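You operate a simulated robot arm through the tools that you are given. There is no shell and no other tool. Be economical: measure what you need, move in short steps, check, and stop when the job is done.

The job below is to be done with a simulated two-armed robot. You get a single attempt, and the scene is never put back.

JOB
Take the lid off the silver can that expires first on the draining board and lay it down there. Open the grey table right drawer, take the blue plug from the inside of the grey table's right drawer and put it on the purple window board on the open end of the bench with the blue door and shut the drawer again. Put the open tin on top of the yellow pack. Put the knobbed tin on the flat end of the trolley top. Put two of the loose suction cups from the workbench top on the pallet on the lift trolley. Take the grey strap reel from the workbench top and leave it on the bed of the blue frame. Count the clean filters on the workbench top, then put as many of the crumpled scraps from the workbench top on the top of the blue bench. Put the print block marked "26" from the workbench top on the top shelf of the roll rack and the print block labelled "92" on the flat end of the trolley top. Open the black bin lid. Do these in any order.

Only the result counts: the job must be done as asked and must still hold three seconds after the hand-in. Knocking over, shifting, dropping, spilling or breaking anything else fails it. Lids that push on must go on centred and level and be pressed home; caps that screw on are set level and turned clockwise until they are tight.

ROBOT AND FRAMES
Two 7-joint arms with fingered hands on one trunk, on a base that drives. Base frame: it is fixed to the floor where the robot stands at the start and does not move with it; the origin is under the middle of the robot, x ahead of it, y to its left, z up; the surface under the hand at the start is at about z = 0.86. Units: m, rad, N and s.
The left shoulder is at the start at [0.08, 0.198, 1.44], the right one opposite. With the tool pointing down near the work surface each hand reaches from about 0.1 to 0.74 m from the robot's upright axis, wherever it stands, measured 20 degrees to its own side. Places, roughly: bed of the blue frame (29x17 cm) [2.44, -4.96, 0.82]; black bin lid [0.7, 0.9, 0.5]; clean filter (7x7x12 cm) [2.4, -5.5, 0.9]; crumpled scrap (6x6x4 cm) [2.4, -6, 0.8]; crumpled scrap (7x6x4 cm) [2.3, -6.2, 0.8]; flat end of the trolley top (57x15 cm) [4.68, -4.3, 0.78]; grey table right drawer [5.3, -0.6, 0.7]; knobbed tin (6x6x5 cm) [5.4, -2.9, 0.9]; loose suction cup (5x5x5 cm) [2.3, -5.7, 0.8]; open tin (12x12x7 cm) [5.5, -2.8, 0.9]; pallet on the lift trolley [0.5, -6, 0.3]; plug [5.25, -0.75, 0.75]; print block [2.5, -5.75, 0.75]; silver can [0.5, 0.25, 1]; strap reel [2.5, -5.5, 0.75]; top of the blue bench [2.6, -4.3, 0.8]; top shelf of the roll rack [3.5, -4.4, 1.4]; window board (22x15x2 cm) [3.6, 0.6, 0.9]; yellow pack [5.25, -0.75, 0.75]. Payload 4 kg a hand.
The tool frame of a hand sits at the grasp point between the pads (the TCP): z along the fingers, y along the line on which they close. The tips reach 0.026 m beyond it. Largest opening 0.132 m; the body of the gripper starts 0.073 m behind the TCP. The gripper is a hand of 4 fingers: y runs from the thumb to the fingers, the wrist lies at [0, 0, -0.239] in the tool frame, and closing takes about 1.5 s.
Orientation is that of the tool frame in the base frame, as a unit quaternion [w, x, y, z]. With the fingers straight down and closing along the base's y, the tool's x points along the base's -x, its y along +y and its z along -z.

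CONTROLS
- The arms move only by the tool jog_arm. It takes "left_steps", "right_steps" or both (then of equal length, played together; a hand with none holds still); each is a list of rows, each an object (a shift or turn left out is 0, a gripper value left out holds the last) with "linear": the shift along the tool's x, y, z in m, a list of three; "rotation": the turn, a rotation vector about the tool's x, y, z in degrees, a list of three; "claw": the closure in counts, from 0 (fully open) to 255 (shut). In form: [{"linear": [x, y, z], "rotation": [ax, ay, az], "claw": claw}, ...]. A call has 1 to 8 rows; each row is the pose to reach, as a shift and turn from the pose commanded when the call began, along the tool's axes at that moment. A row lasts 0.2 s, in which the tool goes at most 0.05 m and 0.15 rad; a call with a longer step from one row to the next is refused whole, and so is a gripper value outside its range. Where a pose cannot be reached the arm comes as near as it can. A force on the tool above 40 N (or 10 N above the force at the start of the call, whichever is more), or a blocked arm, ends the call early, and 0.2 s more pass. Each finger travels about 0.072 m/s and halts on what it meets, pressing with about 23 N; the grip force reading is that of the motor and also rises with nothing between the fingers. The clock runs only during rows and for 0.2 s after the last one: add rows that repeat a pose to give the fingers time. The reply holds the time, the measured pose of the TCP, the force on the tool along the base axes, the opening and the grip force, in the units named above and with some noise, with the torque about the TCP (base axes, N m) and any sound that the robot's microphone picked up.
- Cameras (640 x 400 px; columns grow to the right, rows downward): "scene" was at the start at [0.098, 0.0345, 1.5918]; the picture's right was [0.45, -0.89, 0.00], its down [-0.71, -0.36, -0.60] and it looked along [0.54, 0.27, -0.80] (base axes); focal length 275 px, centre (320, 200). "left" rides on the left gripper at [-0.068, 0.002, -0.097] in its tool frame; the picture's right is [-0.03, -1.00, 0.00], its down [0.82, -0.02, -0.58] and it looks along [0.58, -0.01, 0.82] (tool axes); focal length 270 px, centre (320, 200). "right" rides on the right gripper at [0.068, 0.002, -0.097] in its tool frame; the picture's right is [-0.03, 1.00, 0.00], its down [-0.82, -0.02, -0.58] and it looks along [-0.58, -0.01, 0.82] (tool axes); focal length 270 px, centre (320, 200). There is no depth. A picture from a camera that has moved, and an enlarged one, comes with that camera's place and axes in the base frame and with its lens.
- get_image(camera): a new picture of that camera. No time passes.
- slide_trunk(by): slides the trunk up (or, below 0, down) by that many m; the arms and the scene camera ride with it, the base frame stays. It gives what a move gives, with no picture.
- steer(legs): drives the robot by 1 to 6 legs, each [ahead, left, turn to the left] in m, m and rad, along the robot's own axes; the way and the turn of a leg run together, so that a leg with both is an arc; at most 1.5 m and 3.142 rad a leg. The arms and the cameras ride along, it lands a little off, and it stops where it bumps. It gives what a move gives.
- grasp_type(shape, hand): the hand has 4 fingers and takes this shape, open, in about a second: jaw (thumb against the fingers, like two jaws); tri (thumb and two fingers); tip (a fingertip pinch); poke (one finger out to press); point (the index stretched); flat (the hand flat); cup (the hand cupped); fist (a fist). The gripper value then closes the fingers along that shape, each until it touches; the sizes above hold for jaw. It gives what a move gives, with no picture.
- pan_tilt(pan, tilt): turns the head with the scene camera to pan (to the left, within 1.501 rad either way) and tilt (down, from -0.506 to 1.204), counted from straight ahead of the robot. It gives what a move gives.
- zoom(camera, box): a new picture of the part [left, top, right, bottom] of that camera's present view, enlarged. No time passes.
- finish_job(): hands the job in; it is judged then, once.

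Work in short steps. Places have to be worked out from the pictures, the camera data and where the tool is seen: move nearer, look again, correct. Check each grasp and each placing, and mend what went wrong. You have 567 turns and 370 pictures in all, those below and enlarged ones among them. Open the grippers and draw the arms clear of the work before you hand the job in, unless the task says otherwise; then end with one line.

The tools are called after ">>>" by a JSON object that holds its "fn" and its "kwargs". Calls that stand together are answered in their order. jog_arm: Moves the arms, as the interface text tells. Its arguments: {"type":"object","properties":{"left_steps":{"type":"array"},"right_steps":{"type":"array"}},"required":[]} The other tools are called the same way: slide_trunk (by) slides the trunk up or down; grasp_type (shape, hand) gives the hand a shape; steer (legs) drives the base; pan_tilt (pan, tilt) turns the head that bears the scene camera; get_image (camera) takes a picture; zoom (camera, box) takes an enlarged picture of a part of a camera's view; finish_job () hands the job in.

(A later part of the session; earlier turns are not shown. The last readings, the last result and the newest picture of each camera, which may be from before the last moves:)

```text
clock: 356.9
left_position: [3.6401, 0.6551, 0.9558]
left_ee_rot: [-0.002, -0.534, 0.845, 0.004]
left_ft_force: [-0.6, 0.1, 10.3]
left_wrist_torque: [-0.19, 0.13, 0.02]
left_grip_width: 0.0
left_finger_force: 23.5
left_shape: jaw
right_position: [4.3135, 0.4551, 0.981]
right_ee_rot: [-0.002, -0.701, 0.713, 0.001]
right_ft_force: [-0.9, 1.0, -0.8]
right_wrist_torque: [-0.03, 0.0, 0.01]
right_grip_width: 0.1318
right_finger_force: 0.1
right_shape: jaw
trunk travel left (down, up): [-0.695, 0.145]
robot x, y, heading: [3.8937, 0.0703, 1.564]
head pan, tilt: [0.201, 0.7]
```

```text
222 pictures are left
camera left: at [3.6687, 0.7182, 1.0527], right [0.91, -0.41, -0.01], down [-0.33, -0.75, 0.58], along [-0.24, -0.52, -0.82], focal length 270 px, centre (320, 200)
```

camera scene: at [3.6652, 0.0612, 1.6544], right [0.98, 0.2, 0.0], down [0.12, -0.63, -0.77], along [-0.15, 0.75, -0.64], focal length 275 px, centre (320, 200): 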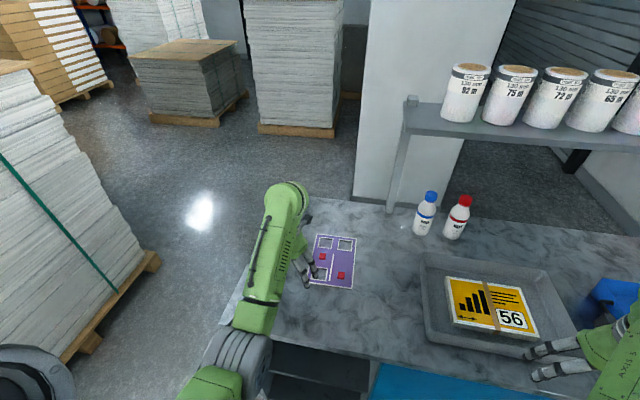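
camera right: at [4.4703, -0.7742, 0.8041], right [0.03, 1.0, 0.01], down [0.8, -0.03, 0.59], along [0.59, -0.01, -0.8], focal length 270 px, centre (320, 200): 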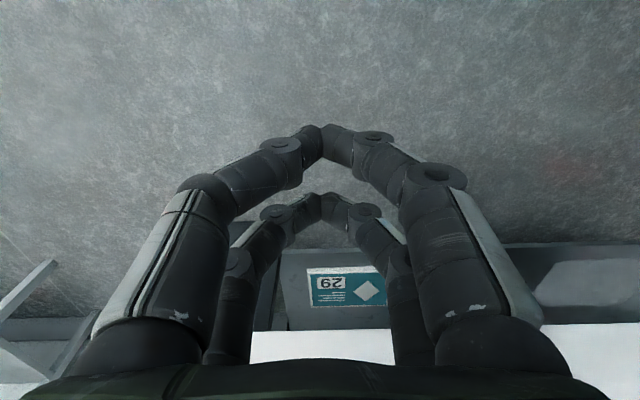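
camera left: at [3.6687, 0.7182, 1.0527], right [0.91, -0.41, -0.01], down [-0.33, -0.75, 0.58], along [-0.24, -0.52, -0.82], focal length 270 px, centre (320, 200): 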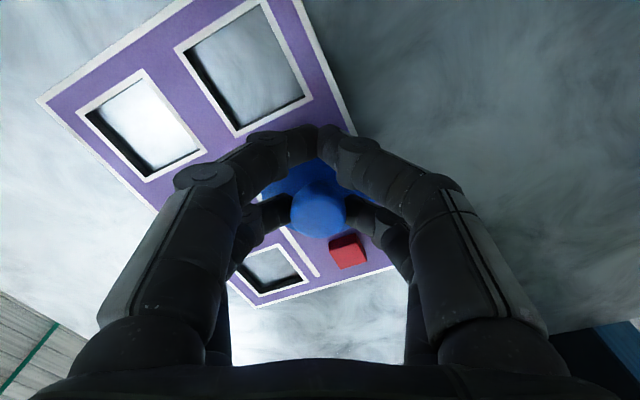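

Contact. I ease 2 mm and open just enough, then rise.

>>> {"fn": "slide_trunk", "kwargs": {"by": 0.003}}

>>> {"fn": "jog_arm", "kwargs": {"left_steps": [{"claw": 215}, {"claw": 180}, {"claw": 155}, {"claw": 155}, {"claw": 155}]}}

>>> {"fn": "slide_trunk", "kwargs": {"by": 0.07}}

>>> {"fn": "get_image", "kwargs": {"camera": "left"}}

```text
clock: 357.4
left_position: [3.6409, 0.6553, 0.9551]
left_ee_rot: [-0.002, -0.534, 0.845, 0.001]
left_ft_force: [-0.3, 0.4, 2.4]
left_wrist_torque: [-0.03, 0.05, -0.01]
left_grip_width: 0.0
left_finger_force: 22.8
left_shape: jaw
right_position: [4.3129, 0.4552, 0.9838]
right_ee_rot: [-0.002, -0.701, 0.713, 0.001]
right_ft_force: [0.1, -0.3, 0.2]
right_wrist_torque: [0.0, -0.01, 0.03]
right_grip_width: 0.132
right_finger_force: 0.0
right_shape: jaw
trunk travel left (down, up): [-0.698, 0.142]
robot x, y, heading: [3.8948, 0.069, 1.573]
head pan, tilt: [0.201, 0.7]
```

```text
clock: 358.6
left_position: [3.6392, 0.6569, 0.9561]
left_ee_rot: [-0.002, -0.534, 0.845, 0.002]
left_ft_force: [-1.1, -0.4, -0.6]
left_wrist_torque: [-0.01, 0.01, -0.02]
left_grip_width: 0.051
left_finger_force: 0.0
left_shape: jaw
right_position: [4.3132, 0.4563, 0.9836]
right_ee_rot: [-0.002, -0.702, 0.712, 0.001]
right_ft_force: [0.7, -0.5, -0.3]
right_wrist_torque: [-0.01, 0.0, -0.05]
right_grip_width: 0.1318
right_finger_force: 0.1
right_shape: jaw
trunk travel left (down, up): [-0.698, 0.142]
robot x, y, heading: [3.8917, 0.0652, 1.565]
head pan, tilt: [0.201, 0.7]
```

```text
clock: 359.7
left_position: [3.6386, 0.6565, 1.0263]
left_ee_rot: [-0.002, -0.534, 0.846, 0.001]
left_ft_force: [-0.7, -0.3, 0.0]
left_wrist_torque: [0.0, -0.02, 0.01]
left_grip_width: 0.0513
left_finger_force: 0.1
left_shape: jaw
right_position: [4.3141, 0.4541, 1.0537]
right_ee_rot: [-0.003, -0.702, 0.713, 0.001]
right_ft_force: [-0.9, -0.4, 0.4]
right_wrist_torque: [0.02, 0.01, 0.0]
right_grip_width: 0.1317
right_finger_force: 0.0
right_shape: jaw
trunk travel left (down, up): [-0.768, 0.072]
robot x, y, heading: [3.8917, 0.0665, 1.566]
head pan, tilt: [0.201, 0.7]
```

```text
221 pictures are left
camera left: at [3.6684, 0.7188, 1.1231], right [0.91, -0.41, -0.01], down [-0.33, -0.75, 0.58], along [-0.24, -0.53, -0.82], focal length 270 px, centre (320, 200)
```

left: 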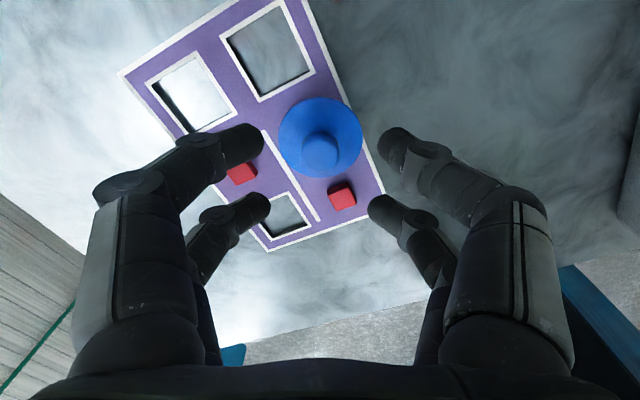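

The plug sits properly on the purple board. Next the tins: I back off, turn to face +x, and strafe to the wooden table.

>>> {"fn": "steer", "kwargs": {"legs": [[-0.5, 0, 0], [0, 0, -1.57], [0, -1.2, 0], [0, -1.2, 0], [0.4, 0, 0]]}}

>>> {"fn": "pan_tilt", "kwargs": {"pan": 0.0, "tilt": 0.6}}

>>> {"fn": "get_image", "kwargs": {"camera": "scene"}}

```text
clock: 379.9
left_position: [4.8885, -2.5694, 1.0279]
left_ee_rot: [0.001, 0.213, 0.977, 0.004]
left_ft_force: [-0.1, 0.1, 0.1]
left_wrist_torque: [-0.04, -0.04, 0.0]
left_grip_width: 0.0516
left_finger_force: 0.1
left_shape: jaw
right_position: [4.6985, -3.2457, 1.0539]
right_ee_rot: [0.0, 0.0, 1.0, 0.002]
right_ft_force: [0.6, -0.3, -0.4]
right_wrist_torque: [0.0, -0.01, 0.02]
right_grip_width: 0.1318
right_finger_force: 0.0
right_shape: jaw
trunk travel left (down, up): [-0.768, 0.072]
robot x, y, heading: [4.3016, -2.8319, 0.01]
head pan, tilt: [0.201, 0.7]
```

```text
clock: 380.7
left_position: [4.8891, -2.5692, 1.0278]
left_ee_rot: [0.0, 0.212, 0.977, 0.003]
left_ft_force: [-0.1, 0.5, 0.5]
left_wrist_torque: [0.01, 0.01, -0.01]
left_grip_width: 0.0511
left_finger_force: 0.0
left_shape: jaw
right_position: [4.6995, -3.2458, 1.0538]
right_ee_rot: [0.0, 0.001, 1.0, 0.002]
right_ft_force: [0.0, -0.1, 0.5]
right_wrist_torque: [-0.01, -0.02, -0.02]
right_grip_width: 0.1319
right_finger_force: 0.0
right_shape: jaw
trunk travel left (down, up): [-0.768, 0.072]
robot x, y, heading: [4.3037, -2.8297, 0.009]
head pan, tilt: [0.0, 0.6]
```

```text
220 pictures are left
camera scene: at [4.4249, -2.8272, 1.6365], right [0.01, -1.0, 0.0], down [-0.57, -0.01, -0.82], along [0.82, 0.01, -0.57], focal length 275 px, centre (320, 200)
```

scene: 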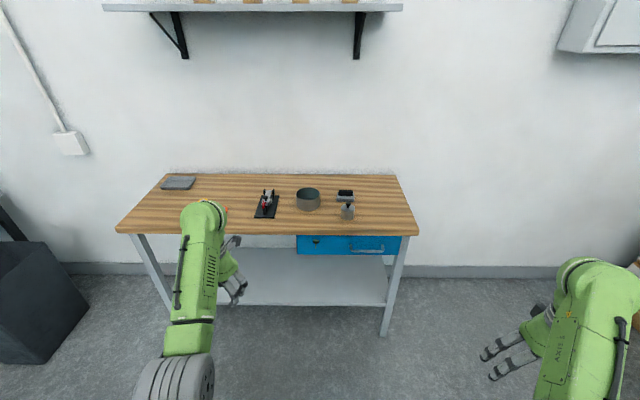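

>>> {"fn": "zoom", "kwargs": {"camera": "scene", "box": [220, 160, 420, 260]}}

```text
3.20 times, centred on (320, 210) of scene
camera zoom: at [4.4249, -2.8272, 1.6365], right [0.01, -1.0, 0.0], down [-0.57, -0.01, -0.82], along [0.82, 0.01, -0.57], focal length 880 px, centre (320, 168)
```

zoom: 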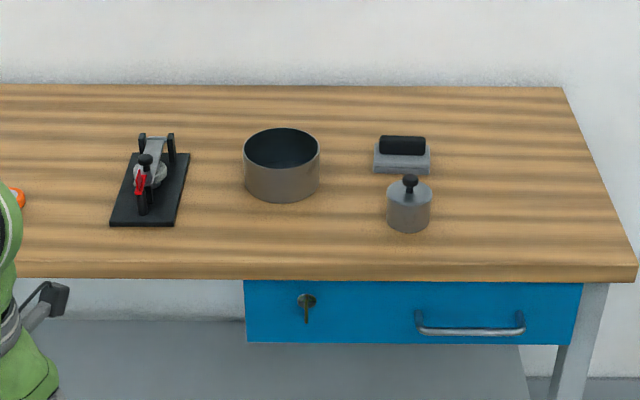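

Open tin ≈ (5.51, −2.76), knobbed tin ≈ (5.42, −2.94), table ≈ 0.86. I'll take the knobbed tin with the right hand and the open tin with the left. I raise the left hand and drive to (4.90, −2.73).

>>> {"fn": "jog_arm", "kwargs": {"left_steps": [{"linear": [0, 0, -0.04], "claw": 0}, {"linear": [0, 0, -0.08]}, {"linear": [0, 0, -0.1]}]}}

>>> {"fn": "steer", "kwargs": {"legs": [[0.58, 0.1, 0]]}}

>>> {"fn": "pan_tilt", "kwargs": {"pan": -0.2, "tilt": 0.8}}

>>> {"fn": "get_image", "kwargs": {"camera": "scene"}}

>>> {"fn": "get_image", "kwargs": {"camera": "right"}}

```text
clock: 381.5
left_position: [4.8905, -2.5687, 1.1264]
left_ee_rot: [0.0, 0.213, 0.977, 0.002]
left_ft_force: [-0.5, 0.1, 0.5]
left_wrist_torque: [-0.03, 0.01, 0.03]
left_grip_width: 0.1322
left_finger_force: 0.1
left_shape: jaw
right_position: [4.7019, -3.2444, 1.0531]
right_ee_rot: [0.0, 0.0, 1.0, 0.001]
right_ft_force: [1.1, 0.2, 0.7]
right_wrist_torque: [0.02, -0.01, -0.04]
right_grip_width: 0.1319
right_finger_force: 0.1
right_shape: jaw
trunk travel left (down, up): [-0.768, 0.072]
robot x, y, heading: [4.3051, -2.8317, 0.008]
head pan, tilt: [0.0, 0.6]
```

```text
clock: 384.8
left_position: [5.4727, -2.4704, 1.1273]
left_ee_rot: [0.0, 0.217, 0.976, 0.004]
left_ft_force: [-0.7, 0.6, -0.3]
left_wrist_torque: [-0.02, 0.0, 0.0]
left_grip_width: 0.1318
left_finger_force: 0.0
left_shape: jaw
right_position: [5.2775, -3.1462, 1.0544]
right_ee_rot: [0.0, 0.005, 1.0, 0.002]
right_ft_force: [-0.1, -0.1, 0.1]
right_wrist_torque: [-0.01, -0.03, 0.02]
right_grip_width: 0.1319
right_finger_force: 0.1
right_shape: jaw
trunk travel left (down, up): [-0.768, 0.072]
robot x, y, heading: [4.8845, -2.7278, 0.002]
head pan, tilt: [0.0, 0.6]
```

```text
clock: 385.5
left_position: [5.4753, -2.4705, 1.126]
left_ee_rot: [0.0, 0.216, 0.976, 0.003]
left_ft_force: [0.3, 0.2, -0.4]
left_wrist_torque: [0.01, 0.01, 0.0]
left_grip_width: 0.132
left_finger_force: 0.0
left_shape: jaw
right_position: [5.279, -3.1446, 1.0546]
right_ee_rot: [-0.001, 0.005, 1.0, 0.001]
right_ft_force: [-0.2, 0.4, 0.9]
right_wrist_torque: [-0.04, -0.02, 0.0]
right_grip_width: 0.1321
right_finger_force: 0.0
right_shape: jaw
trunk travel left (down, up): [-0.768, 0.072]
robot x, y, heading: [4.8864, -2.7233, -0.002]
head pan, tilt: [-0.201, 0.799]
```

```text
218 pictures are left
camera scene: at [4.998, -2.7401, 1.6197], right [-0.2, -0.98, 0.0], down [-0.7, 0.14, -0.7], along [0.68, -0.14, -0.72], focal length 275 px, centre (320, 200)
```

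scene: 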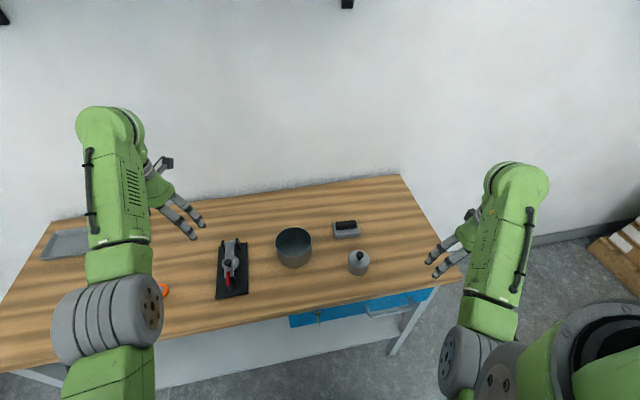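

```text
217 pictures are left
camera right: at [5.2112, -3.1433, 1.1511], right [0.04, 1.0, 0.0], down [0.82, -0.03, 0.58], along [0.58, -0.02, -0.82], focal length 270 px, centre (320, 200)
```

right: 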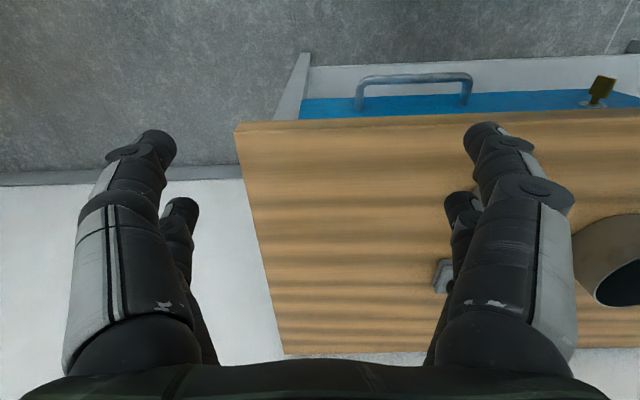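

Knobbed tin at about (5.405, −2.94). I move the right hand above it.

>>> {"fn": "jog_arm", "kwargs": {"right_steps": [{"linear": [-0.021, 0.034, 0]}, {"linear": [-0.042, 0.068, 0]}, {"linear": [-0.063, 0.102, 0]}, {"linear": [-0.084, 0.137, 0]}, {"linear": [-0.105, 0.171, 0]}, {"linear": [-0.126, 0.204, 0]}, {"linear": [-0.126, 0.204, 0]}]}}

>>> {"fn": "get_image", "kwargs": {"camera": "right"}}

```text
clock: 387.1
left_position: [5.4756, -2.4695, 1.1258]
left_ee_rot: [-0.001, 0.215, 0.977, 0.004]
left_ft_force: [-0.3, 0.5, -0.1]
left_wrist_torque: [-0.01, -0.02, 0.0]
left_grip_width: 0.1321
left_finger_force: 0.1
left_shape: jaw
right_position: [5.4067, -2.9426, 1.0551]
right_ee_rot: [0.0, 0.005, 1.0, 0.001]
right_ft_force: [0.5, 0.3, -0.1]
right_wrist_torque: [-0.03, -0.03, -0.02]
right_grip_width: 0.1318
right_finger_force: 0.1
right_shape: jaw
trunk travel left (down, up): [-0.768, 0.072]
robot x, y, heading: [4.8913, -2.7273, 0.003]
head pan, tilt: [-0.201, 0.799]
```

```text
216 pictures are left
camera right: at [5.3397, -2.9408, 1.1517], right [0.04, 1.0, 0.0], down [0.82, -0.03, 0.58], along [0.58, -0.02, -0.82], focal length 270 px, centre (320, 200)
```

right: 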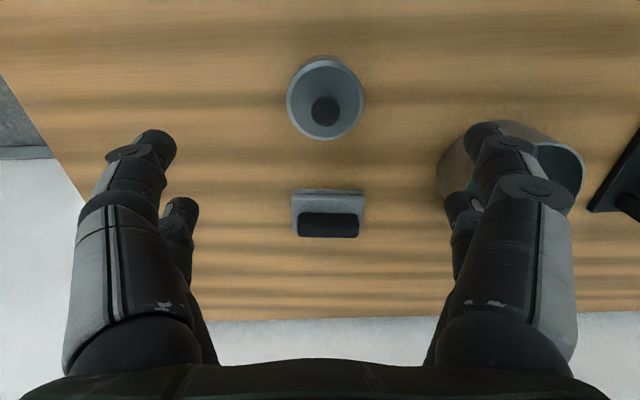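

Centred. I descend to z≈0.97 and look again.

>>> {"fn": "jog_arm", "kwargs": {"right_steps": [{"linear": [0.002, 0.004, 0.045]}, {"linear": [0.002, 0.004, 0.085]}, {"linear": [0.002, 0.004, 0.085]}]}}

>>> {"fn": "get_image", "kwargs": {"camera": "right"}}

>>> {"fn": "zoom", "kwargs": {"camera": "scene", "box": [270, 190, 430, 300]}}

```text
clock: 387.9
left_position: [5.4746, -2.4703, 1.1274]
left_ee_rot: [0.0, 0.216, 0.976, 0.004]
left_ft_force: [-0.1, 0.4, 0.1]
left_wrist_torque: [-0.03, 0.04, 0.02]
left_grip_width: 0.1317
left_finger_force: 0.0
left_shape: jaw
right_position: [5.405, -2.9393, 0.9707]
right_ee_rot: [-0.001, 0.005, 1.0, 0.001]
right_ft_force: [0.2, -0.4, 0.6]
right_wrist_torque: [-0.05, 0.02, -0.03]
right_grip_width: 0.1322
right_finger_force: 0.1
right_shape: jaw
trunk travel left (down, up): [-0.768, 0.072]
robot x, y, heading: [4.8891, -2.7265, 0.004]
head pan, tilt: [-0.201, 0.799]
```

```text
215 pictures are left
camera right: at [5.3363, -2.9372, 1.0673], right [0.04, 1.0, 0.0], down [0.82, -0.03, 0.58], along [0.58, -0.02, -0.82], focal length 270 px, centre (320, 200)
```

right: 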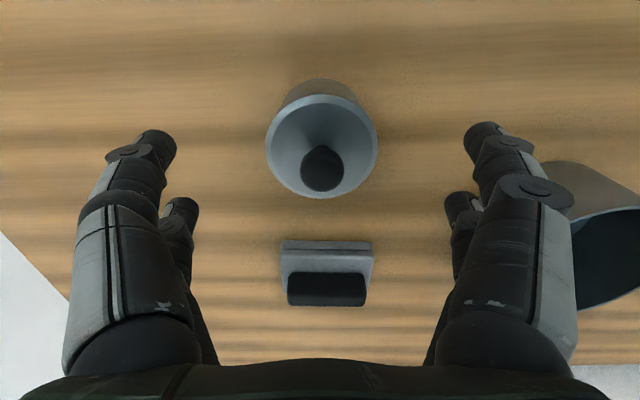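

```text
3.64 times, centred on (350, 245) of scene
camera zoom: at [4.9974, -2.7401, 1.6197], right [-0.2, -0.98, 0.0], down [-0.7, 0.14, -0.7], along [0.68, -0.14, -0.72], focal length 1000 px, centre (211, 36)
```

zoom: 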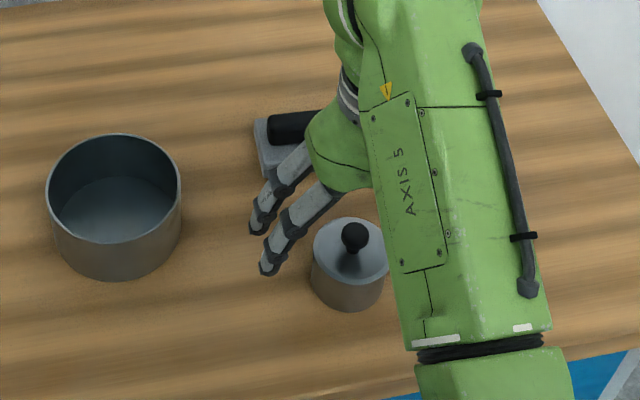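

Rim at z≈0.935, centre (5.395, −2.939). I lower to 0.918 and close on the body.

>>> {"fn": "jog_arm", "kwargs": {"right_steps": [{"linear": [0.01, 0.0, 0.025]}, {"linear": [0.01, 0.0, 0.052]}, {"linear": [0.01, 0.0, 0.052], "claw": 255}, {"linear": [0.01, 0.0, 0.052]}, {"linear": [0.01, 0.0, 0.052]}, {"linear": [0.01, 0.0, 0.052]}, {"linear": [0.01, 0.0, 0.052]}]}}

>>> {"fn": "get_image", "kwargs": {"camera": "right"}}

```text
clock: 389.5
left_position: [5.4755, -2.4706, 1.1273]
left_ee_rot: [0.0, 0.216, 0.976, 0.003]
left_ft_force: [-0.1, 0.6, 0.0]
left_wrist_torque: [-0.02, -0.01, 0.01]
left_grip_width: 0.1321
left_finger_force: 0.1
left_shape: jaw
right_position: [5.3947, -2.9377, 0.9166]
right_ee_rot: [-0.001, 0.005, 1.0, 0.001]
right_ft_force: [-1.2, 0.1, 0.9]
right_wrist_torque: [0.0, 0.01, 0.03]
right_grip_width: 0.0318
right_finger_force: 23.3
right_shape: jaw
trunk travel left (down, up): [-0.768, 0.072]
robot x, y, heading: [4.8874, -2.7245, -0.004]
head pan, tilt: [-0.201, 0.799]
```

```text
213 pictures are left
camera right: at [5.3265, -2.9365, 1.0141], right [0.04, 1.0, 0.0], down [0.82, -0.03, 0.58], along [0.58, -0.02, -0.82], focal length 270 px, centre (320, 200)
```

right: 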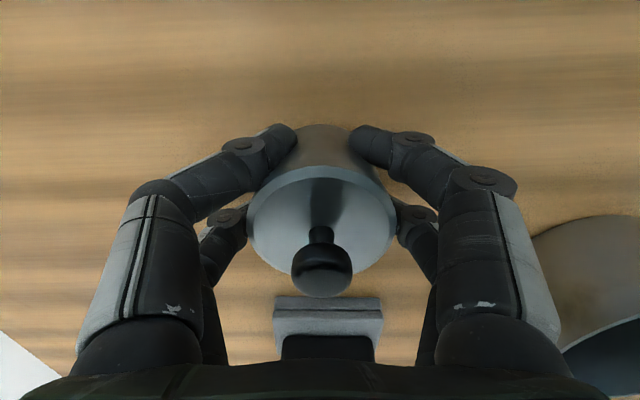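

The tin's centre is ~7 mm further; I open, shift, and re-close for an even grip.

>>> {"fn": "jog_arm", "kwargs": {"right_steps": [{"claw": 150}, {"claw": 100}, {"linear": [-0.004, 0, 0], "claw": 100}, {"linear": [-0.008, 0, 0], "claw": 255}, {"linear": [-0.008, 0, 0]}, {"linear": [-0.008, 0, 0]}, {"linear": [-0.008, 0, 0]}, {"linear": [-0.008, 0, 0]}]}}

>>> {"fn": "jog_arm", "kwargs": {"right_steps": [{"linear": [0, 0, -0.02]}, {"linear": [0, 0, -0.05]}, {"linear": [0, 0, -0.09]}, {"linear": [0, 0, -0.13]}, {"linear": [0, 0, -0.15]}]}}

>>> {"fn": "get_image", "kwargs": {"camera": "right"}}

```text
clock: 391.3
left_position: [5.4753, -2.4697, 1.1264]
left_ee_rot: [0.0, 0.217, 0.976, 0.004]
left_ft_force: [-0.9, -0.7, -0.1]
left_wrist_torque: [-0.01, 0.0, -0.02]
left_grip_width: 0.1318
left_finger_force: 0.1
left_shape: jaw
right_position: [5.4017, -2.9377, 0.9164]
right_ee_rot: [-0.001, 0.006, 1.0, 0.002]
right_ft_force: [0.6, 1.0, 0.3]
right_wrist_torque: [0.01, 0.02, 0.0]
right_grip_width: 0.04
right_finger_force: 23.5
right_shape: jaw
trunk travel left (down, up): [-0.768, 0.072]
robot x, y, heading: [4.8876, -2.7273, 0.004]
head pan, tilt: [-0.201, 0.799]
```

```text
clock: 392.5
left_position: [5.4752, -2.4712, 1.1265]
left_ee_rot: [0.0, 0.217, 0.976, 0.004]
left_ft_force: [-0.6, 0.3, 0.5]
left_wrist_torque: [-0.01, 0.02, 0.05]
left_grip_width: 0.1317
left_finger_force: 0.1
left_shape: jaw
right_position: [5.4044, -2.9392, 1.0662]
right_ee_rot: [-0.002, 0.005, 1.0, 0.002]
right_ft_force: [0.3, -0.6, -5.0]
right_wrist_torque: [0.02, -0.02, -0.02]
right_grip_width: 0.0398
right_finger_force: 23.6
right_shape: jaw
trunk travel left (down, up): [-0.768, 0.072]
robot x, y, heading: [4.8919, -2.722, -0.003]
head pan, tilt: [-0.201, 0.799]
```

```text
212 pictures are left
camera right: at [5.3364, -2.9367, 1.1643], right [0.04, 1.0, 0.0], down [0.82, -0.03, 0.57], along [0.57, -0.02, -0.82], focal length 270 px, centre (320, 200)
```

right: 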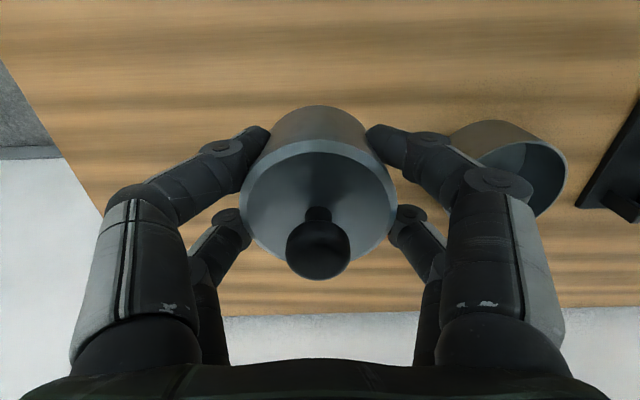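

Held firmly. I tuck the right hand back, then strafe right 0.295 m so the left hand comes above the open tin.

>>> {"fn": "jog_arm", "kwargs": {"right_steps": [{"linear": [0.025, -0.03, 0]}, {"linear": [0.05, -0.06, 0]}, {"linear": [0.075, -0.09, 0]}, {"linear": [0.1, -0.12, 0]}, {"linear": [0.115, -0.15, 0]}]}}

>>> {"fn": "steer", "kwargs": {"legs": [[0, -0.295, 0]]}}

>>> {"fn": "get_image", "kwargs": {"camera": "left"}}

```text
clock: 393.7
left_position: [5.475, -2.4719, 1.1275]
left_ee_rot: [0.0, 0.216, 0.976, 0.004]
left_ft_force: [-0.8, -0.1, 0.7]
left_wrist_torque: [-0.02, 0.0, 0.01]
left_grip_width: 0.1319
left_finger_force: 0.0
left_shape: jaw
right_position: [5.2916, -3.0917, 1.046]
right_ee_rot: [0.0, 0.004, 1.0, 0.002]
right_ft_force: [-0.2, -0.2, -4.7]
right_wrist_torque: [-0.01, -0.02, -0.01]
right_grip_width: 0.0394
right_finger_force: 22.7
right_shape: jaw
right hand out of reach, approached as far as the arm can: row 2, 3, 4, 5
trunk travel left (down, up): [-0.768, 0.072]
robot x, y, heading: [4.8858, -2.725, -0.001]
head pan, tilt: [-0.201, 0.799]
```

```text
clock: 395.8
left_position: [5.4759, -2.757, 1.126]
left_ee_rot: [0.001, 0.216, 0.976, 0.002]
left_ft_force: [-0.5, 0.0, 0.9]
left_wrist_torque: [0.0, 0.0, 0.01]
left_grip_width: 0.1317
left_finger_force: 0.1
left_shape: jaw
right_position: [5.2956, -3.3777, 1.0474]
right_ee_rot: [0.0, 0.003, 1.0, 0.001]
right_ft_force: [0.5, 0.8, -4.0]
right_wrist_torque: [-0.04, -0.03, -0.01]
right_grip_width: 0.0395
right_finger_force: 22.6
right_shape: jaw
trunk travel left (down, up): [-0.768, 0.072]
robot x, y, heading: [4.8923, -3.0185, 0.004]
head pan, tilt: [-0.201, 0.799]
```

```text
211 pictures are left
camera left: at [5.5392, -2.7839, 1.2222], right [-0.4, -0.92, 0.0], down [-0.75, 0.32, 0.58], along [-0.53, 0.23, -0.82], focal length 270 px, centre (320, 200)
```

left: 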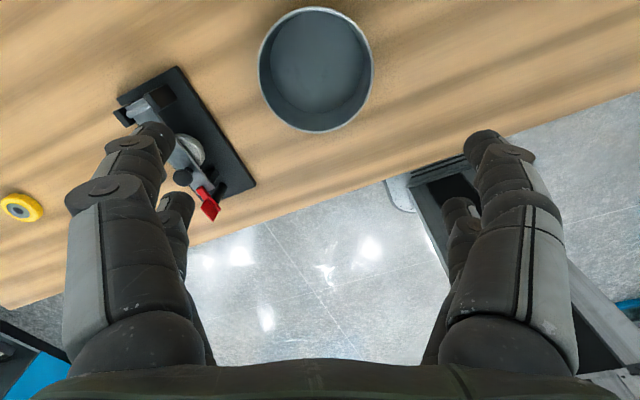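

Open tin centre ≈ (5.493, −2.758). I adjust and descend to z≈1.0 for a refined look.

>>> {"fn": "jog_arm", "kwargs": {"left_steps": [{"linear": [-0.008, 0.003, 0.04]}, {"linear": [-0.015, 0.006, 0.085]}, {"linear": [-0.015, 0.006, 0.115]}, {"linear": [-0.015, 0.006, 0.115]}]}}

>>> {"fn": "get_image", "kwargs": {"camera": "left"}}

```text
clock: 396.8
left_position: [5.4925, -2.7596, 1.0111]
left_ee_rot: [0.001, 0.216, 0.976, 0.003]
left_ft_force: [-0.1, -0.5, -0.2]
left_wrist_torque: [0.01, 0.01, 0.03]
left_grip_width: 0.1319
left_finger_force: 0.1
left_shape: jaw
right_position: [5.2949, -3.381, 1.0465]
right_ee_rot: [0.0, 0.004, 1.0, 0.001]
right_ft_force: [-1.2, -0.5, -3.3]
right_wrist_torque: [0.01, -0.02, 0.0]
right_grip_width: 0.0395
right_finger_force: 23.3
right_shape: jaw
trunk travel left (down, up): [-0.768, 0.072]
robot x, y, heading: [4.8879, -3.0137, 0.006]
head pan, tilt: [-0.201, 0.799]
```

```text
210 pictures are left
camera left: at [5.5554, -2.7873, 1.1078], right [-0.4, -0.92, -0.01], down [-0.75, 0.32, 0.58], along [-0.53, 0.24, -0.82], focal length 270 px, centre (320, 200)
```

left: 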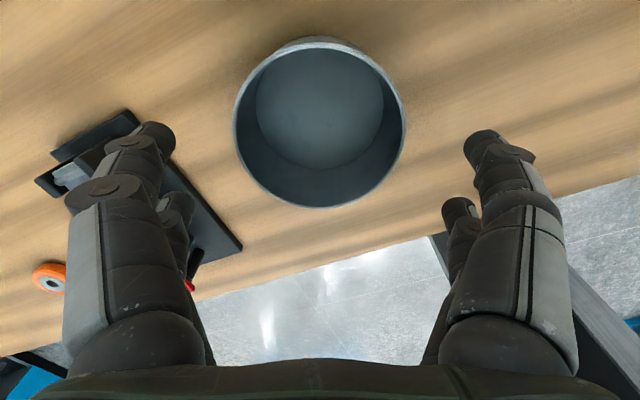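

Refined centre (5.50, −2.7605), rim ≈ 0.936. I go down until the tips are just at the rim and check the clearance.

>>> {"fn": "jog_arm", "kwargs": {"left_steps": [{"linear": [-0.007, 0.002, 0.025]}, {"linear": [-0.007, 0.002, 0.045]}, {"linear": [-0.007, 0.002, 0.045]}]}}

>>> {"fn": "get_image", "kwargs": {"camera": "left"}}

```text
clock: 397.6
left_position: [5.4928, -2.761, 0.9789]
left_ee_rot: [0.001, 0.217, 0.976, 0.003]
left_ft_force: [-0.4, 0.9, -0.6]
left_wrist_torque: [0.0, -0.01, 0.02]
left_grip_width: 0.1321
left_finger_force: 0.1
left_shape: jaw
left hand out of reach, approached as far as the arm can: row 2, 3
right_position: [5.2951, -3.381, 1.0468]
right_ee_rot: [0.0, 0.004, 1.0, 0.002]
right_ft_force: [0.0, 0.2, -3.9]
right_wrist_torque: [-0.02, -0.04, -0.01]
right_grip_width: 0.0394
right_finger_force: 23.1
right_shape: jaw
trunk travel left (down, up): [-0.768, 0.072]
robot x, y, heading: [4.8867, -3.0162, 0.011]
head pan, tilt: [-0.201, 0.799]
```

```text
209 pictures are left
camera left: at [5.5554, -2.7884, 1.0751], right [-0.4, -0.92, -0.01], down [-0.75, 0.32, 0.58], along [-0.53, 0.23, -0.82], focal length 270 px, centre (320, 200)
```

left: 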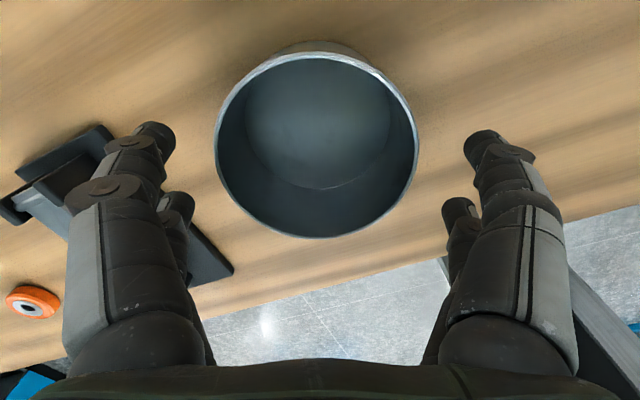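

At the reach edge; I drive 4 cm closer and shift the hand back accordingly, then lower with the trunk.

>>> {"fn": "steer", "kwargs": {"legs": [[0.04, 0, 0]]}}

>>> {"fn": "jog_arm", "kwargs": {"left_steps": [{"linear": [0.015, -0.007, 0]}, {"linear": [0.028, -0.013, 0]}, {"linear": [0.028, -0.013, 0]}]}}

>>> {"fn": "get_image", "kwargs": {"camera": "left"}}

```text
clock: 398.4
left_position: [5.526, -2.7611, 0.981]
left_ee_rot: [0.005, 0.215, 0.976, 0.004]
left_ft_force: [-1.5, 0.9, -0.2]
left_wrist_torque: [-0.03, -0.05, -0.04]
left_grip_width: 0.1318
left_finger_force: 0.1
left_shape: jaw
right_position: [5.3266, -3.3798, 1.0491]
right_ee_rot: [0.005, 0.004, 1.0, 0.001]
right_ft_force: [-0.8, 0.3, -3.1]
right_wrist_torque: [0.0, -0.08, 0.01]
right_grip_width: 0.0394
right_finger_force: 23.0
right_shape: jaw
trunk travel left (down, up): [-0.768, 0.072]
robot x, y, heading: [4.9289, -3.0159, 0.007]
head pan, tilt: [-0.201, 0.799]
```

```text
clock: 399.2
left_position: [5.5002, -2.7602, 0.9778]
left_ee_rot: [0.001, 0.215, 0.977, 0.004]
left_ft_force: [-1.2, 0.2, 0.1]
left_wrist_torque: [-0.01, -0.01, -0.01]
left_grip_width: 0.1317
left_finger_force: 0.1
left_shape: jaw
right_position: [5.3336, -3.3795, 1.0461]
right_ee_rot: [0.0, 0.004, 1.0, 0.002]
right_ft_force: [-0.6, 0.3, -4.7]
right_wrist_torque: [0.0, -0.04, 0.06]
right_grip_width: 0.0395
right_finger_force: 23.0
right_shape: jaw
trunk travel left (down, up): [-0.768, 0.072]
robot x, y, heading: [4.9281, -3.0173, 0.003]
head pan, tilt: [-0.201, 0.799]
```

```text
208 pictures are left
camera left: at [5.5633, -2.7882, 1.0748], right [-0.4, -0.92, -0.01], down [-0.75, 0.32, 0.58], along [-0.53, 0.23, -0.82], focal length 270 px, centre (320, 200)
```

left: 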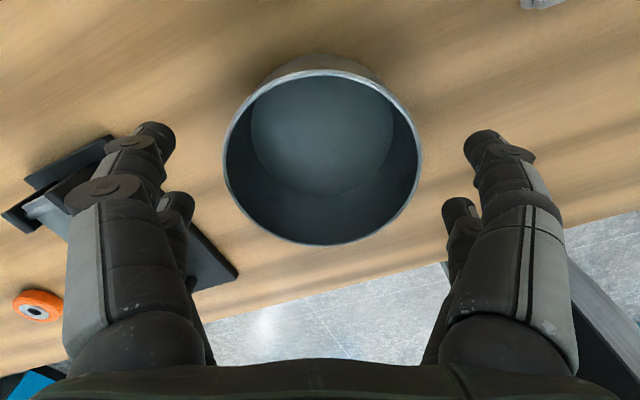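

Exactly centred now. Lower 6 cm by trunk and grip.

>>> {"fn": "slide_trunk", "kwargs": {"by": -0.06}}

>>> {"fn": "jog_arm", "kwargs": {"left_steps": [{"claw": 255}, {"claw": 255}, {"claw": 255}, {"claw": 255}]}}

>>> {"fn": "get_image", "kwargs": {"camera": "left"}}

```text
clock: 400.2
left_position: [5.5017, -2.7603, 0.9181]
left_ee_rot: [0.0, 0.216, 0.976, 0.004]
left_ft_force: [0.9, 0.1, 0.3]
left_wrist_torque: [0.02, 0.0, 0.0]
left_grip_width: 0.1319
left_finger_force: 0.1
left_shape: jaw
right_position: [5.3345, -3.3804, 0.9866]
right_ee_rot: [0.0, 0.003, 1.0, 0.002]
right_ft_force: [-0.3, 0.0, -4.5]
right_wrist_torque: [0.0, 0.01, 0.03]
right_grip_width: 0.0395
right_finger_force: 23.1
right_shape: jaw
trunk travel left (down, up): [-0.708, 0.132]
robot x, y, heading: [4.9277, -3.0155, 0.008]
head pan, tilt: [-0.201, 0.799]
```

```text
clock: 401.2
left_position: [5.5009, -2.7619, 0.9186]
left_ee_rot: [0.0, 0.215, 0.977, 0.004]
left_ft_force: [0.2, -0.7, -0.4]
left_wrist_torque: [-0.01, -0.02, -0.01]
left_grip_width: 0.094
left_finger_force: 23.0
left_shape: jaw
right_position: [5.3358, -3.3804, 0.9844]
right_ee_rot: [-0.001, 0.004, 1.0, 0.002]
right_ft_force: [0.6, 0.4, -4.3]
right_wrist_torque: [0.01, -0.02, -0.01]
right_grip_width: 0.0395
right_finger_force: 23.4
right_shape: jaw
trunk travel left (down, up): [-0.708, 0.132]
robot x, y, heading: [4.9304, -3.0161, 0.005]
head pan, tilt: [-0.201, 0.799]
```

```text
207 pictures are left
camera left: at [5.5649, -2.7881, 1.014], right [-0.4, -0.92, -0.01], down [-0.75, 0.32, 0.58], along [-0.53, 0.23, -0.82], focal length 270 px, centre (320, 200)
```

left: 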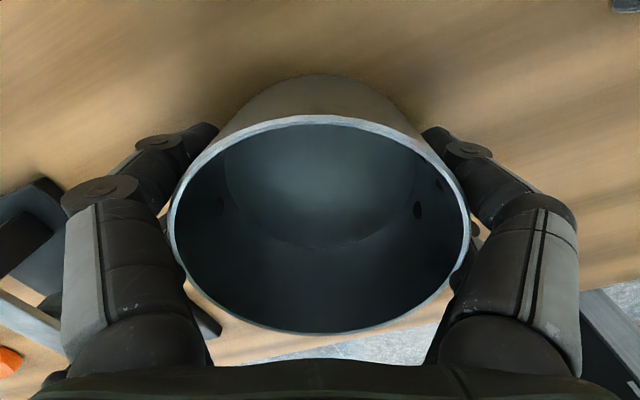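

Gripped. I lift by trunk and check.

>>> {"fn": "slide_trunk", "kwargs": {"by": 0.14}}

>>> {"fn": "get_image", "kwargs": {"camera": "left"}}

>>> {"fn": "get_image", "kwargs": {"camera": "scene"}}

```text
clock: 402.8
left_position: [5.5009, -2.7612, 1.0488]
left_ee_rot: [0.0, 0.216, 0.976, 0.003]
left_ft_force: [-0.3, 0.7, -0.8]
left_wrist_torque: [-0.04, 0.01, -0.02]
left_grip_width: 0.0937
left_finger_force: 23.1
left_shape: jaw
right_position: [5.3358, -3.3794, 1.1171]
right_ee_rot: [-0.001, 0.003, 1.0, 0.002]
right_ft_force: [0.3, -0.7, -3.9]
right_wrist_torque: [-0.01, 0.01, 0.04]
right_grip_width: 0.0395
right_finger_force: 23.6
right_shape: jaw
right hand out of reach, approached as far as the arm can: row 1
trunk travel left (down, up): [-0.84, 0.0]
robot x, y, heading: [4.9258, -3.0183, 0.001]
head pan, tilt: [-0.201, 0.799]
```

```text
206 pictures are left
camera left: at [5.565, -2.7881, 1.1457], right [-0.4, -0.92, -0.01], down [-0.75, 0.32, 0.58], along [-0.53, 0.23, -0.82], focal length 270 px, centre (320, 200)
```

left: 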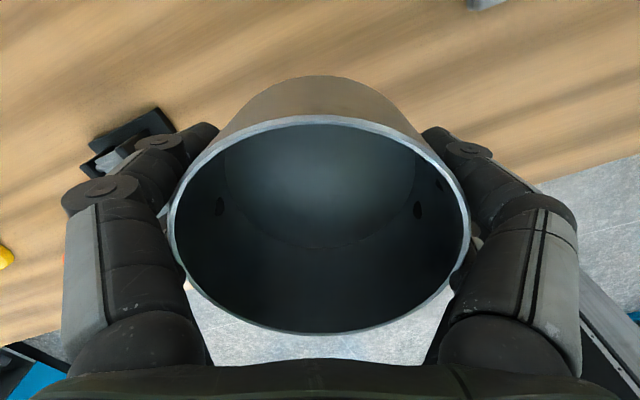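

```text
205 pictures are left
camera scene: at [5.0399, -3.0306, 1.6913], right [-0.19, -0.98, 0.0], down [-0.7, 0.14, -0.7], along [0.68, -0.14, -0.72], focal length 275 px, centre (320, 200)
```

scene: 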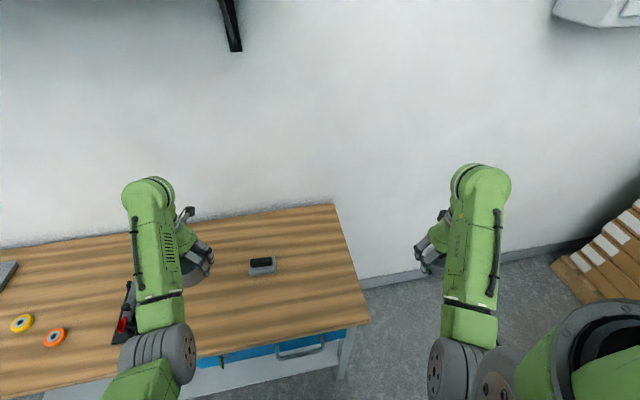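

Lifted. Yellow pack: x 5.17–5.31, y −0.85…−0.636, so centre (5.24, −0.744). I back off and strafe back to the grey table.

>>> {"fn": "steer", "kwargs": {"legs": [[-0.4, 0, 0], [0, 1.01, 0], [0, 1.01, 0]]}}

>>> {"fn": "pan_tilt", "kwargs": {"pan": 0.15, "tilt": 0.8}}

>>> {"fn": "get_image", "kwargs": {"camera": "scene"}}

```text
clock: 414.9
left_position: [5.0991, -0.7597, 1.0502]
left_ee_rot: [0.0, 0.219, 0.976, 0.003]
left_ft_force: [-0.1, -0.2, -2.2]
left_wrist_torque: [0.01, -0.06, 0.0]
left_grip_width: 0.0938
left_finger_force: 22.7
left_shape: jaw
right_position: [4.9299, -1.3768, 1.1176]
right_ee_rot: [0.0, 0.006, 1.0, 0.003]
right_ft_force: [-0.6, -0.7, -3.4]
right_wrist_torque: [-0.02, 0.02, 0.0]
right_grip_width: 0.0397
right_finger_force: 22.8
right_shape: jaw
trunk travel left (down, up): [-0.84, 0.0]
robot x, y, heading: [4.5253, -1.0117, 0.001]
head pan, tilt: [-0.201, 0.799]
```

```text
clock: 415.8
left_position: [5.0992, -0.7576, 1.0488]
left_ee_rot: [-0.001, 0.217, 0.976, 0.004]
left_ft_force: [1.1, 0.7, -1.9]
left_wrist_torque: [-0.03, -0.03, -0.03]
left_grip_width: 0.0935
left_finger_force: 23.4
left_shape: jaw
right_position: [4.93, -1.3753, 1.1172]
right_ee_rot: [-0.001, 0.007, 1.0, 0.002]
right_ft_force: [-0.2, -0.3, -4.2]
right_wrist_torque: [-0.02, 0.01, 0.02]
right_grip_width: 0.0395
right_finger_force: 23.3
right_shape: jaw
trunk travel left (down, up): [-0.84, 0.0]
robot x, y, heading: [4.525, -1.0112, 0.002]
head pan, tilt: [0.15, 0.799]
```

```text
204 pictures are left
camera scene: at [4.6366, -0.9963, 1.6914], right [0.15, -0.99, 0.0], down [-0.71, -0.11, -0.7], along [0.69, 0.1, -0.72], focal length 275 px, centre (320, 200)
```

scene: 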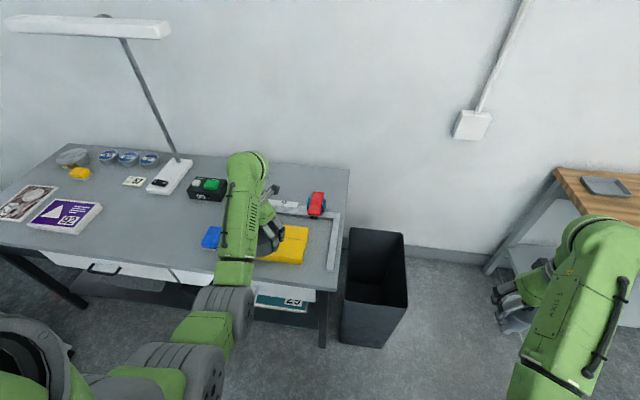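

Drive ahead 0.14 m to bring the tin over the pack.

>>> {"fn": "steer", "kwargs": {"legs": [[0.141, 0.015, 0]]}}

>>> {"fn": "get_image", "kwargs": {"camera": "left"}}

>>> {"fn": "zoom", "kwargs": {"camera": "scene", "box": [180, 170, 380, 310]}}

```text
clock: 417.1
left_position: [5.2351, -0.7436, 1.0509]
left_ee_rot: [0.001, 0.219, 0.976, 0.003]
left_ft_force: [-0.8, 0.2, -1.0]
left_wrist_torque: [0.04, -0.05, -0.01]
left_grip_width: 0.0939
left_finger_force: 23.0
left_shape: jaw
right_position: [5.0655, -1.3602, 1.1181]
right_ee_rot: [0.003, 0.006, 1.0, 0.002]
right_ft_force: [-0.5, -0.1, -4.4]
right_wrist_torque: [0.02, -0.03, 0.01]
right_grip_width: 0.0393
right_finger_force: 22.6
right_shape: jaw
trunk travel left (down, up): [-0.84, 0.0]
robot x, y, heading: [4.6641, -0.9934, 0.006]
head pan, tilt: [0.15, 0.799]
```

```text
203 pictures are left
camera left: at [5.2987, -0.7703, 1.1486], right [-0.4, -0.92, -0.01], down [-0.75, 0.32, 0.58], along [-0.52, 0.24, -0.82], focal length 270 px, centre (320, 200)
```

left: 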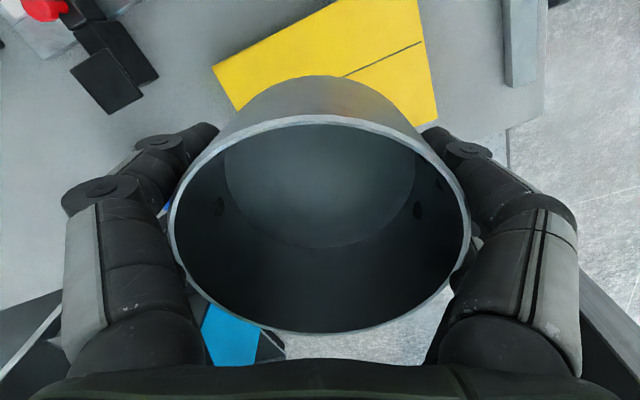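

```text
2.86 times, centred on (280, 240) of scene
camera zoom: at [4.7709, -0.9821, 1.6919], right [0.15, -0.99, 0.0], down [-0.71, -0.11, -0.7], along [0.69, 0.1, -0.71], focal length 786 px, centre (434, 86)
```

zoom: 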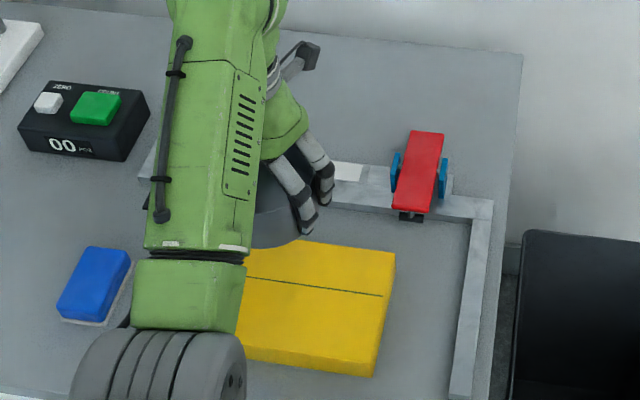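

Centred over the pack. Lower by trunk.

>>> {"fn": "slide_trunk", "kwargs": {"by": -0.15}}

>>> {"fn": "zoom", "kwargs": {"camera": "scene", "box": [200, 150, 360, 260]}}

>>> {"fn": "get_image", "kwargs": {"camera": "left"}}

```text
clock: 418.9
left_position: [5.2393, -0.7425, 0.8986]
left_ee_rot: [0.0, 0.217, 0.976, 0.003]
left_ft_force: [-0.4, 0.8, -1.4]
left_wrist_torque: [0.01, -0.03, 0.0]
left_grip_width: 0.0939
left_finger_force: 23.6
left_shape: jaw
right_position: [5.0691, -1.3607, 0.9673]
right_ee_rot: [-0.001, 0.007, 1.0, 0.002]
right_ft_force: [1.2, 0.2, -5.1]
right_wrist_torque: [-0.01, 0.0, 0.0]
right_grip_width: 0.0395
right_finger_force: 23.4
right_shape: jaw
trunk travel left (down, up): [-0.69, 0.15]
robot x, y, heading: [4.664, -0.9963, 0.001]
head pan, tilt: [0.15, 0.799]
```

```text
3.64 times, centred on (280, 205) of scene
camera zoom: at [4.7766, -0.9814, 1.5415], right [0.15, -0.99, 0.0], down [-0.71, -0.11, -0.7], along [0.69, 0.1, -0.72], focal length 1000 px, centre (466, 182)
```

zoom: 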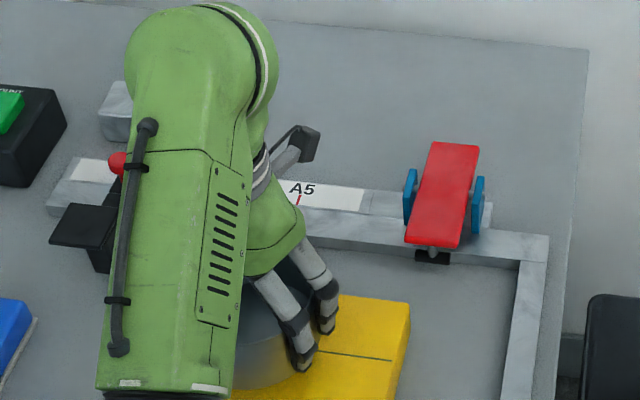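

```text
200 pictures are left
camera left: at [5.3024, -0.7698, 0.9962], right [-0.4, -0.92, -0.01], down [-0.75, 0.32, 0.58], along [-0.53, 0.24, -0.82], focal length 270 px, centre (320, 200)
```

left: 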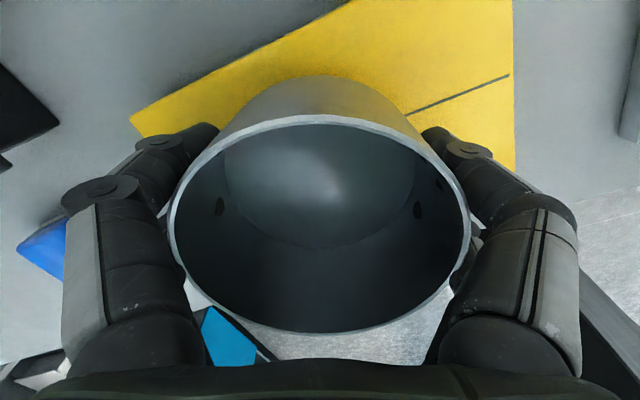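

Lower in small steps until contact.

>>> {"fn": "slide_trunk", "kwargs": {"by": -0.01}}

>>> {"fn": "slide_trunk", "kwargs": {"by": -0.007}}

>>> {"fn": "slide_trunk", "kwargs": {"by": -0.006}}

```text
clock: 419.4
left_position: [5.2403, -0.7423, 0.8885]
left_ee_rot: [0.0, 0.219, 0.976, 0.003]
left_ft_force: [-0.4, 0.2, -1.3]
left_wrist_torque: [-0.01, -0.03, -0.01]
left_grip_width: 0.094
left_finger_force: 23.1
left_shape: jaw
right_position: [5.0713, -1.3605, 0.9576]
right_ee_rot: [-0.001, 0.006, 1.0, 0.002]
right_ft_force: [0.4, -0.2, -5.1]
right_wrist_torque: [-0.05, 0.0, 0.03]
right_grip_width: 0.0393
right_finger_force: 22.5
right_shape: jaw
trunk travel left (down, up): [-0.68, 0.16]
robot x, y, heading: [4.667, -0.9952, -0.003]
head pan, tilt: [0.15, 0.799]
```

```text
clock: 420.0
left_position: [5.2404, -0.7428, 0.8806]
left_ee_rot: [-0.001, 0.218, 0.976, 0.002]
left_ft_force: [0.1, 0.3, -0.7]
left_wrist_torque: [-0.01, -0.01, -0.01]
left_grip_width: 0.0939
left_finger_force: 22.8
left_shape: jaw
right_position: [5.0704, -1.3595, 0.9502]
right_ee_rot: [-0.002, 0.007, 1.0, 0.003]
right_ft_force: [-0.5, 0.1, -3.6]
right_wrist_torque: [-0.02, -0.02, -0.02]
right_grip_width: 0.0395
right_finger_force: 22.8
right_shape: jaw
trunk travel left (down, up): [-0.673, 0.167]
robot x, y, heading: [4.6664, -0.998, -0.002]
head pan, tilt: [0.15, 0.799]
```

```text
clock: 420.5
left_position: [5.2393, -0.7416, 0.8779]
left_ee_rot: [0.0, 0.218, 0.976, 0.003]
left_ft_force: [0.5, 0.2, 1.5]
left_wrist_torque: [-0.06, -0.02, 0.01]
left_grip_width: 0.0936
left_finger_force: 23.0
left_shape: jaw
right_position: [5.0688, -1.3602, 0.9446]
right_ee_rot: [-0.001, 0.006, 1.0, 0.002]
right_ft_force: [-0.1, -0.3, -4.6]
right_wrist_torque: [0.02, 0.01, 0.0]
right_grip_width: 0.0398
right_finger_force: 23.4
right_shape: jaw
trunk travel left (down, up): [-0.667, 0.173]
robot x, y, heading: [4.6606, -0.9933, 0.001]
head pan, tilt: [0.15, 0.799]
```

Contact beginning; 2 mm more, then open and rise.

>>> {"fn": "slide_trunk", "kwargs": {"by": -0.002}}

>>> {"fn": "jog_arm", "kwargs": {"left_steps": [{"claw": 40}, {"claw": 20}, {"claw": 0}, {"claw": 0}, {"claw": 0}]}}

>>> {"fn": "slide_trunk", "kwargs": {"by": 0.14}}

>>> {"fn": "get_image", "kwargs": {"camera": "left"}}

```text
clock: 421.1
left_position: [5.2388, -0.7428, 0.8768]
left_ee_rot: [0.001, 0.219, 0.976, 0.004]
left_ft_force: [0.6, 1.3, 13.0]
left_wrist_torque: [-0.18, 0.06, -0.01]
left_grip_width: 0.0934
left_finger_force: 23.2
left_shape: jaw
right_position: [5.0689, -1.3606, 0.9418]
right_ee_rot: [0.0, 0.005, 1.0, 0.002]
right_ft_force: [-0.3, 0.2, -5.6]
right_wrist_torque: [-0.03, 0.01, 0.0]
right_grip_width: 0.0393
right_finger_force: 23.1
right_shape: jaw
trunk travel left (down, up): [-0.665, 0.175]
robot x, y, heading: [4.664, -0.9937, 0.002]
head pan, tilt: [0.15, 0.799]
```

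```text
clock: 422.3
left_position: [5.2402, -0.7432, 0.8736]
left_ee_rot: [0.0, 0.219, 0.976, 0.002]
left_ft_force: [-0.4, 0.1, -0.9]
left_wrist_torque: [-0.01, -0.02, 0.0]
left_grip_width: 0.1318
left_finger_force: 0.1
left_shape: jaw
right_position: [5.0686, -1.3607, 0.9429]
right_ee_rot: [0.0, 0.006, 1.0, 0.001]
right_ft_force: [0.0, 0.4, -4.0]
right_wrist_torque: [-0.02, -0.04, 0.01]
right_grip_width: 0.0395
right_finger_force: 23.1
right_shape: jaw
trunk travel left (down, up): [-0.665, 0.175]
robot x, y, heading: [4.6671, -0.9936, 0.002]
head pan, tilt: [0.15, 0.799]
```

```text
clock: 423.9
left_position: [5.2394, -0.7424, 1.015]
left_ee_rot: [0.0, 0.219, 0.976, 0.004]
left_ft_force: [-0.3, -0.1, -0.6]
left_wrist_torque: [-0.01, 0.02, -0.01]
left_grip_width: 0.1317
left_finger_force: 0.1
left_shape: jaw
right_position: [5.0704, -1.3596, 1.0816]
right_ee_rot: [-0.001, 0.006, 1.0, 0.002]
right_ft_force: [0.1, -0.1, -4.2]
right_wrist_torque: [-0.01, -0.01, 0.01]
right_grip_width: 0.0396
right_finger_force: 23.1
right_shape: jaw
trunk travel left (down, up): [-0.805, 0.035]
robot x, y, heading: [4.664, -0.9976, -0.002]
head pan, tilt: [0.15, 0.799]
```

```text
199 pictures are left
camera left: at [5.3026, -0.7699, 1.1108], right [-0.4, -0.92, -0.01], down [-0.75, 0.32, 0.58], along [-0.53, 0.24, -0.82], focal length 270 px, centre (320, 200)
```

left: 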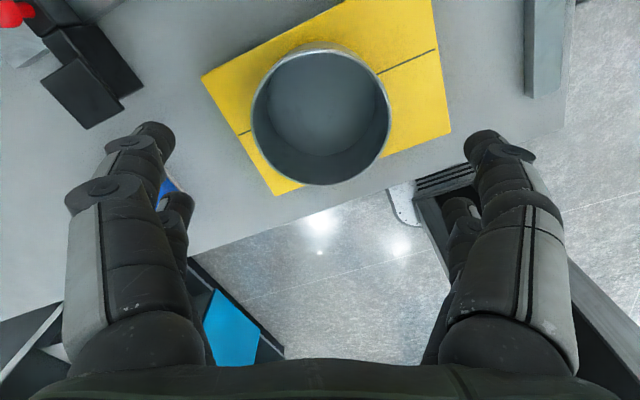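

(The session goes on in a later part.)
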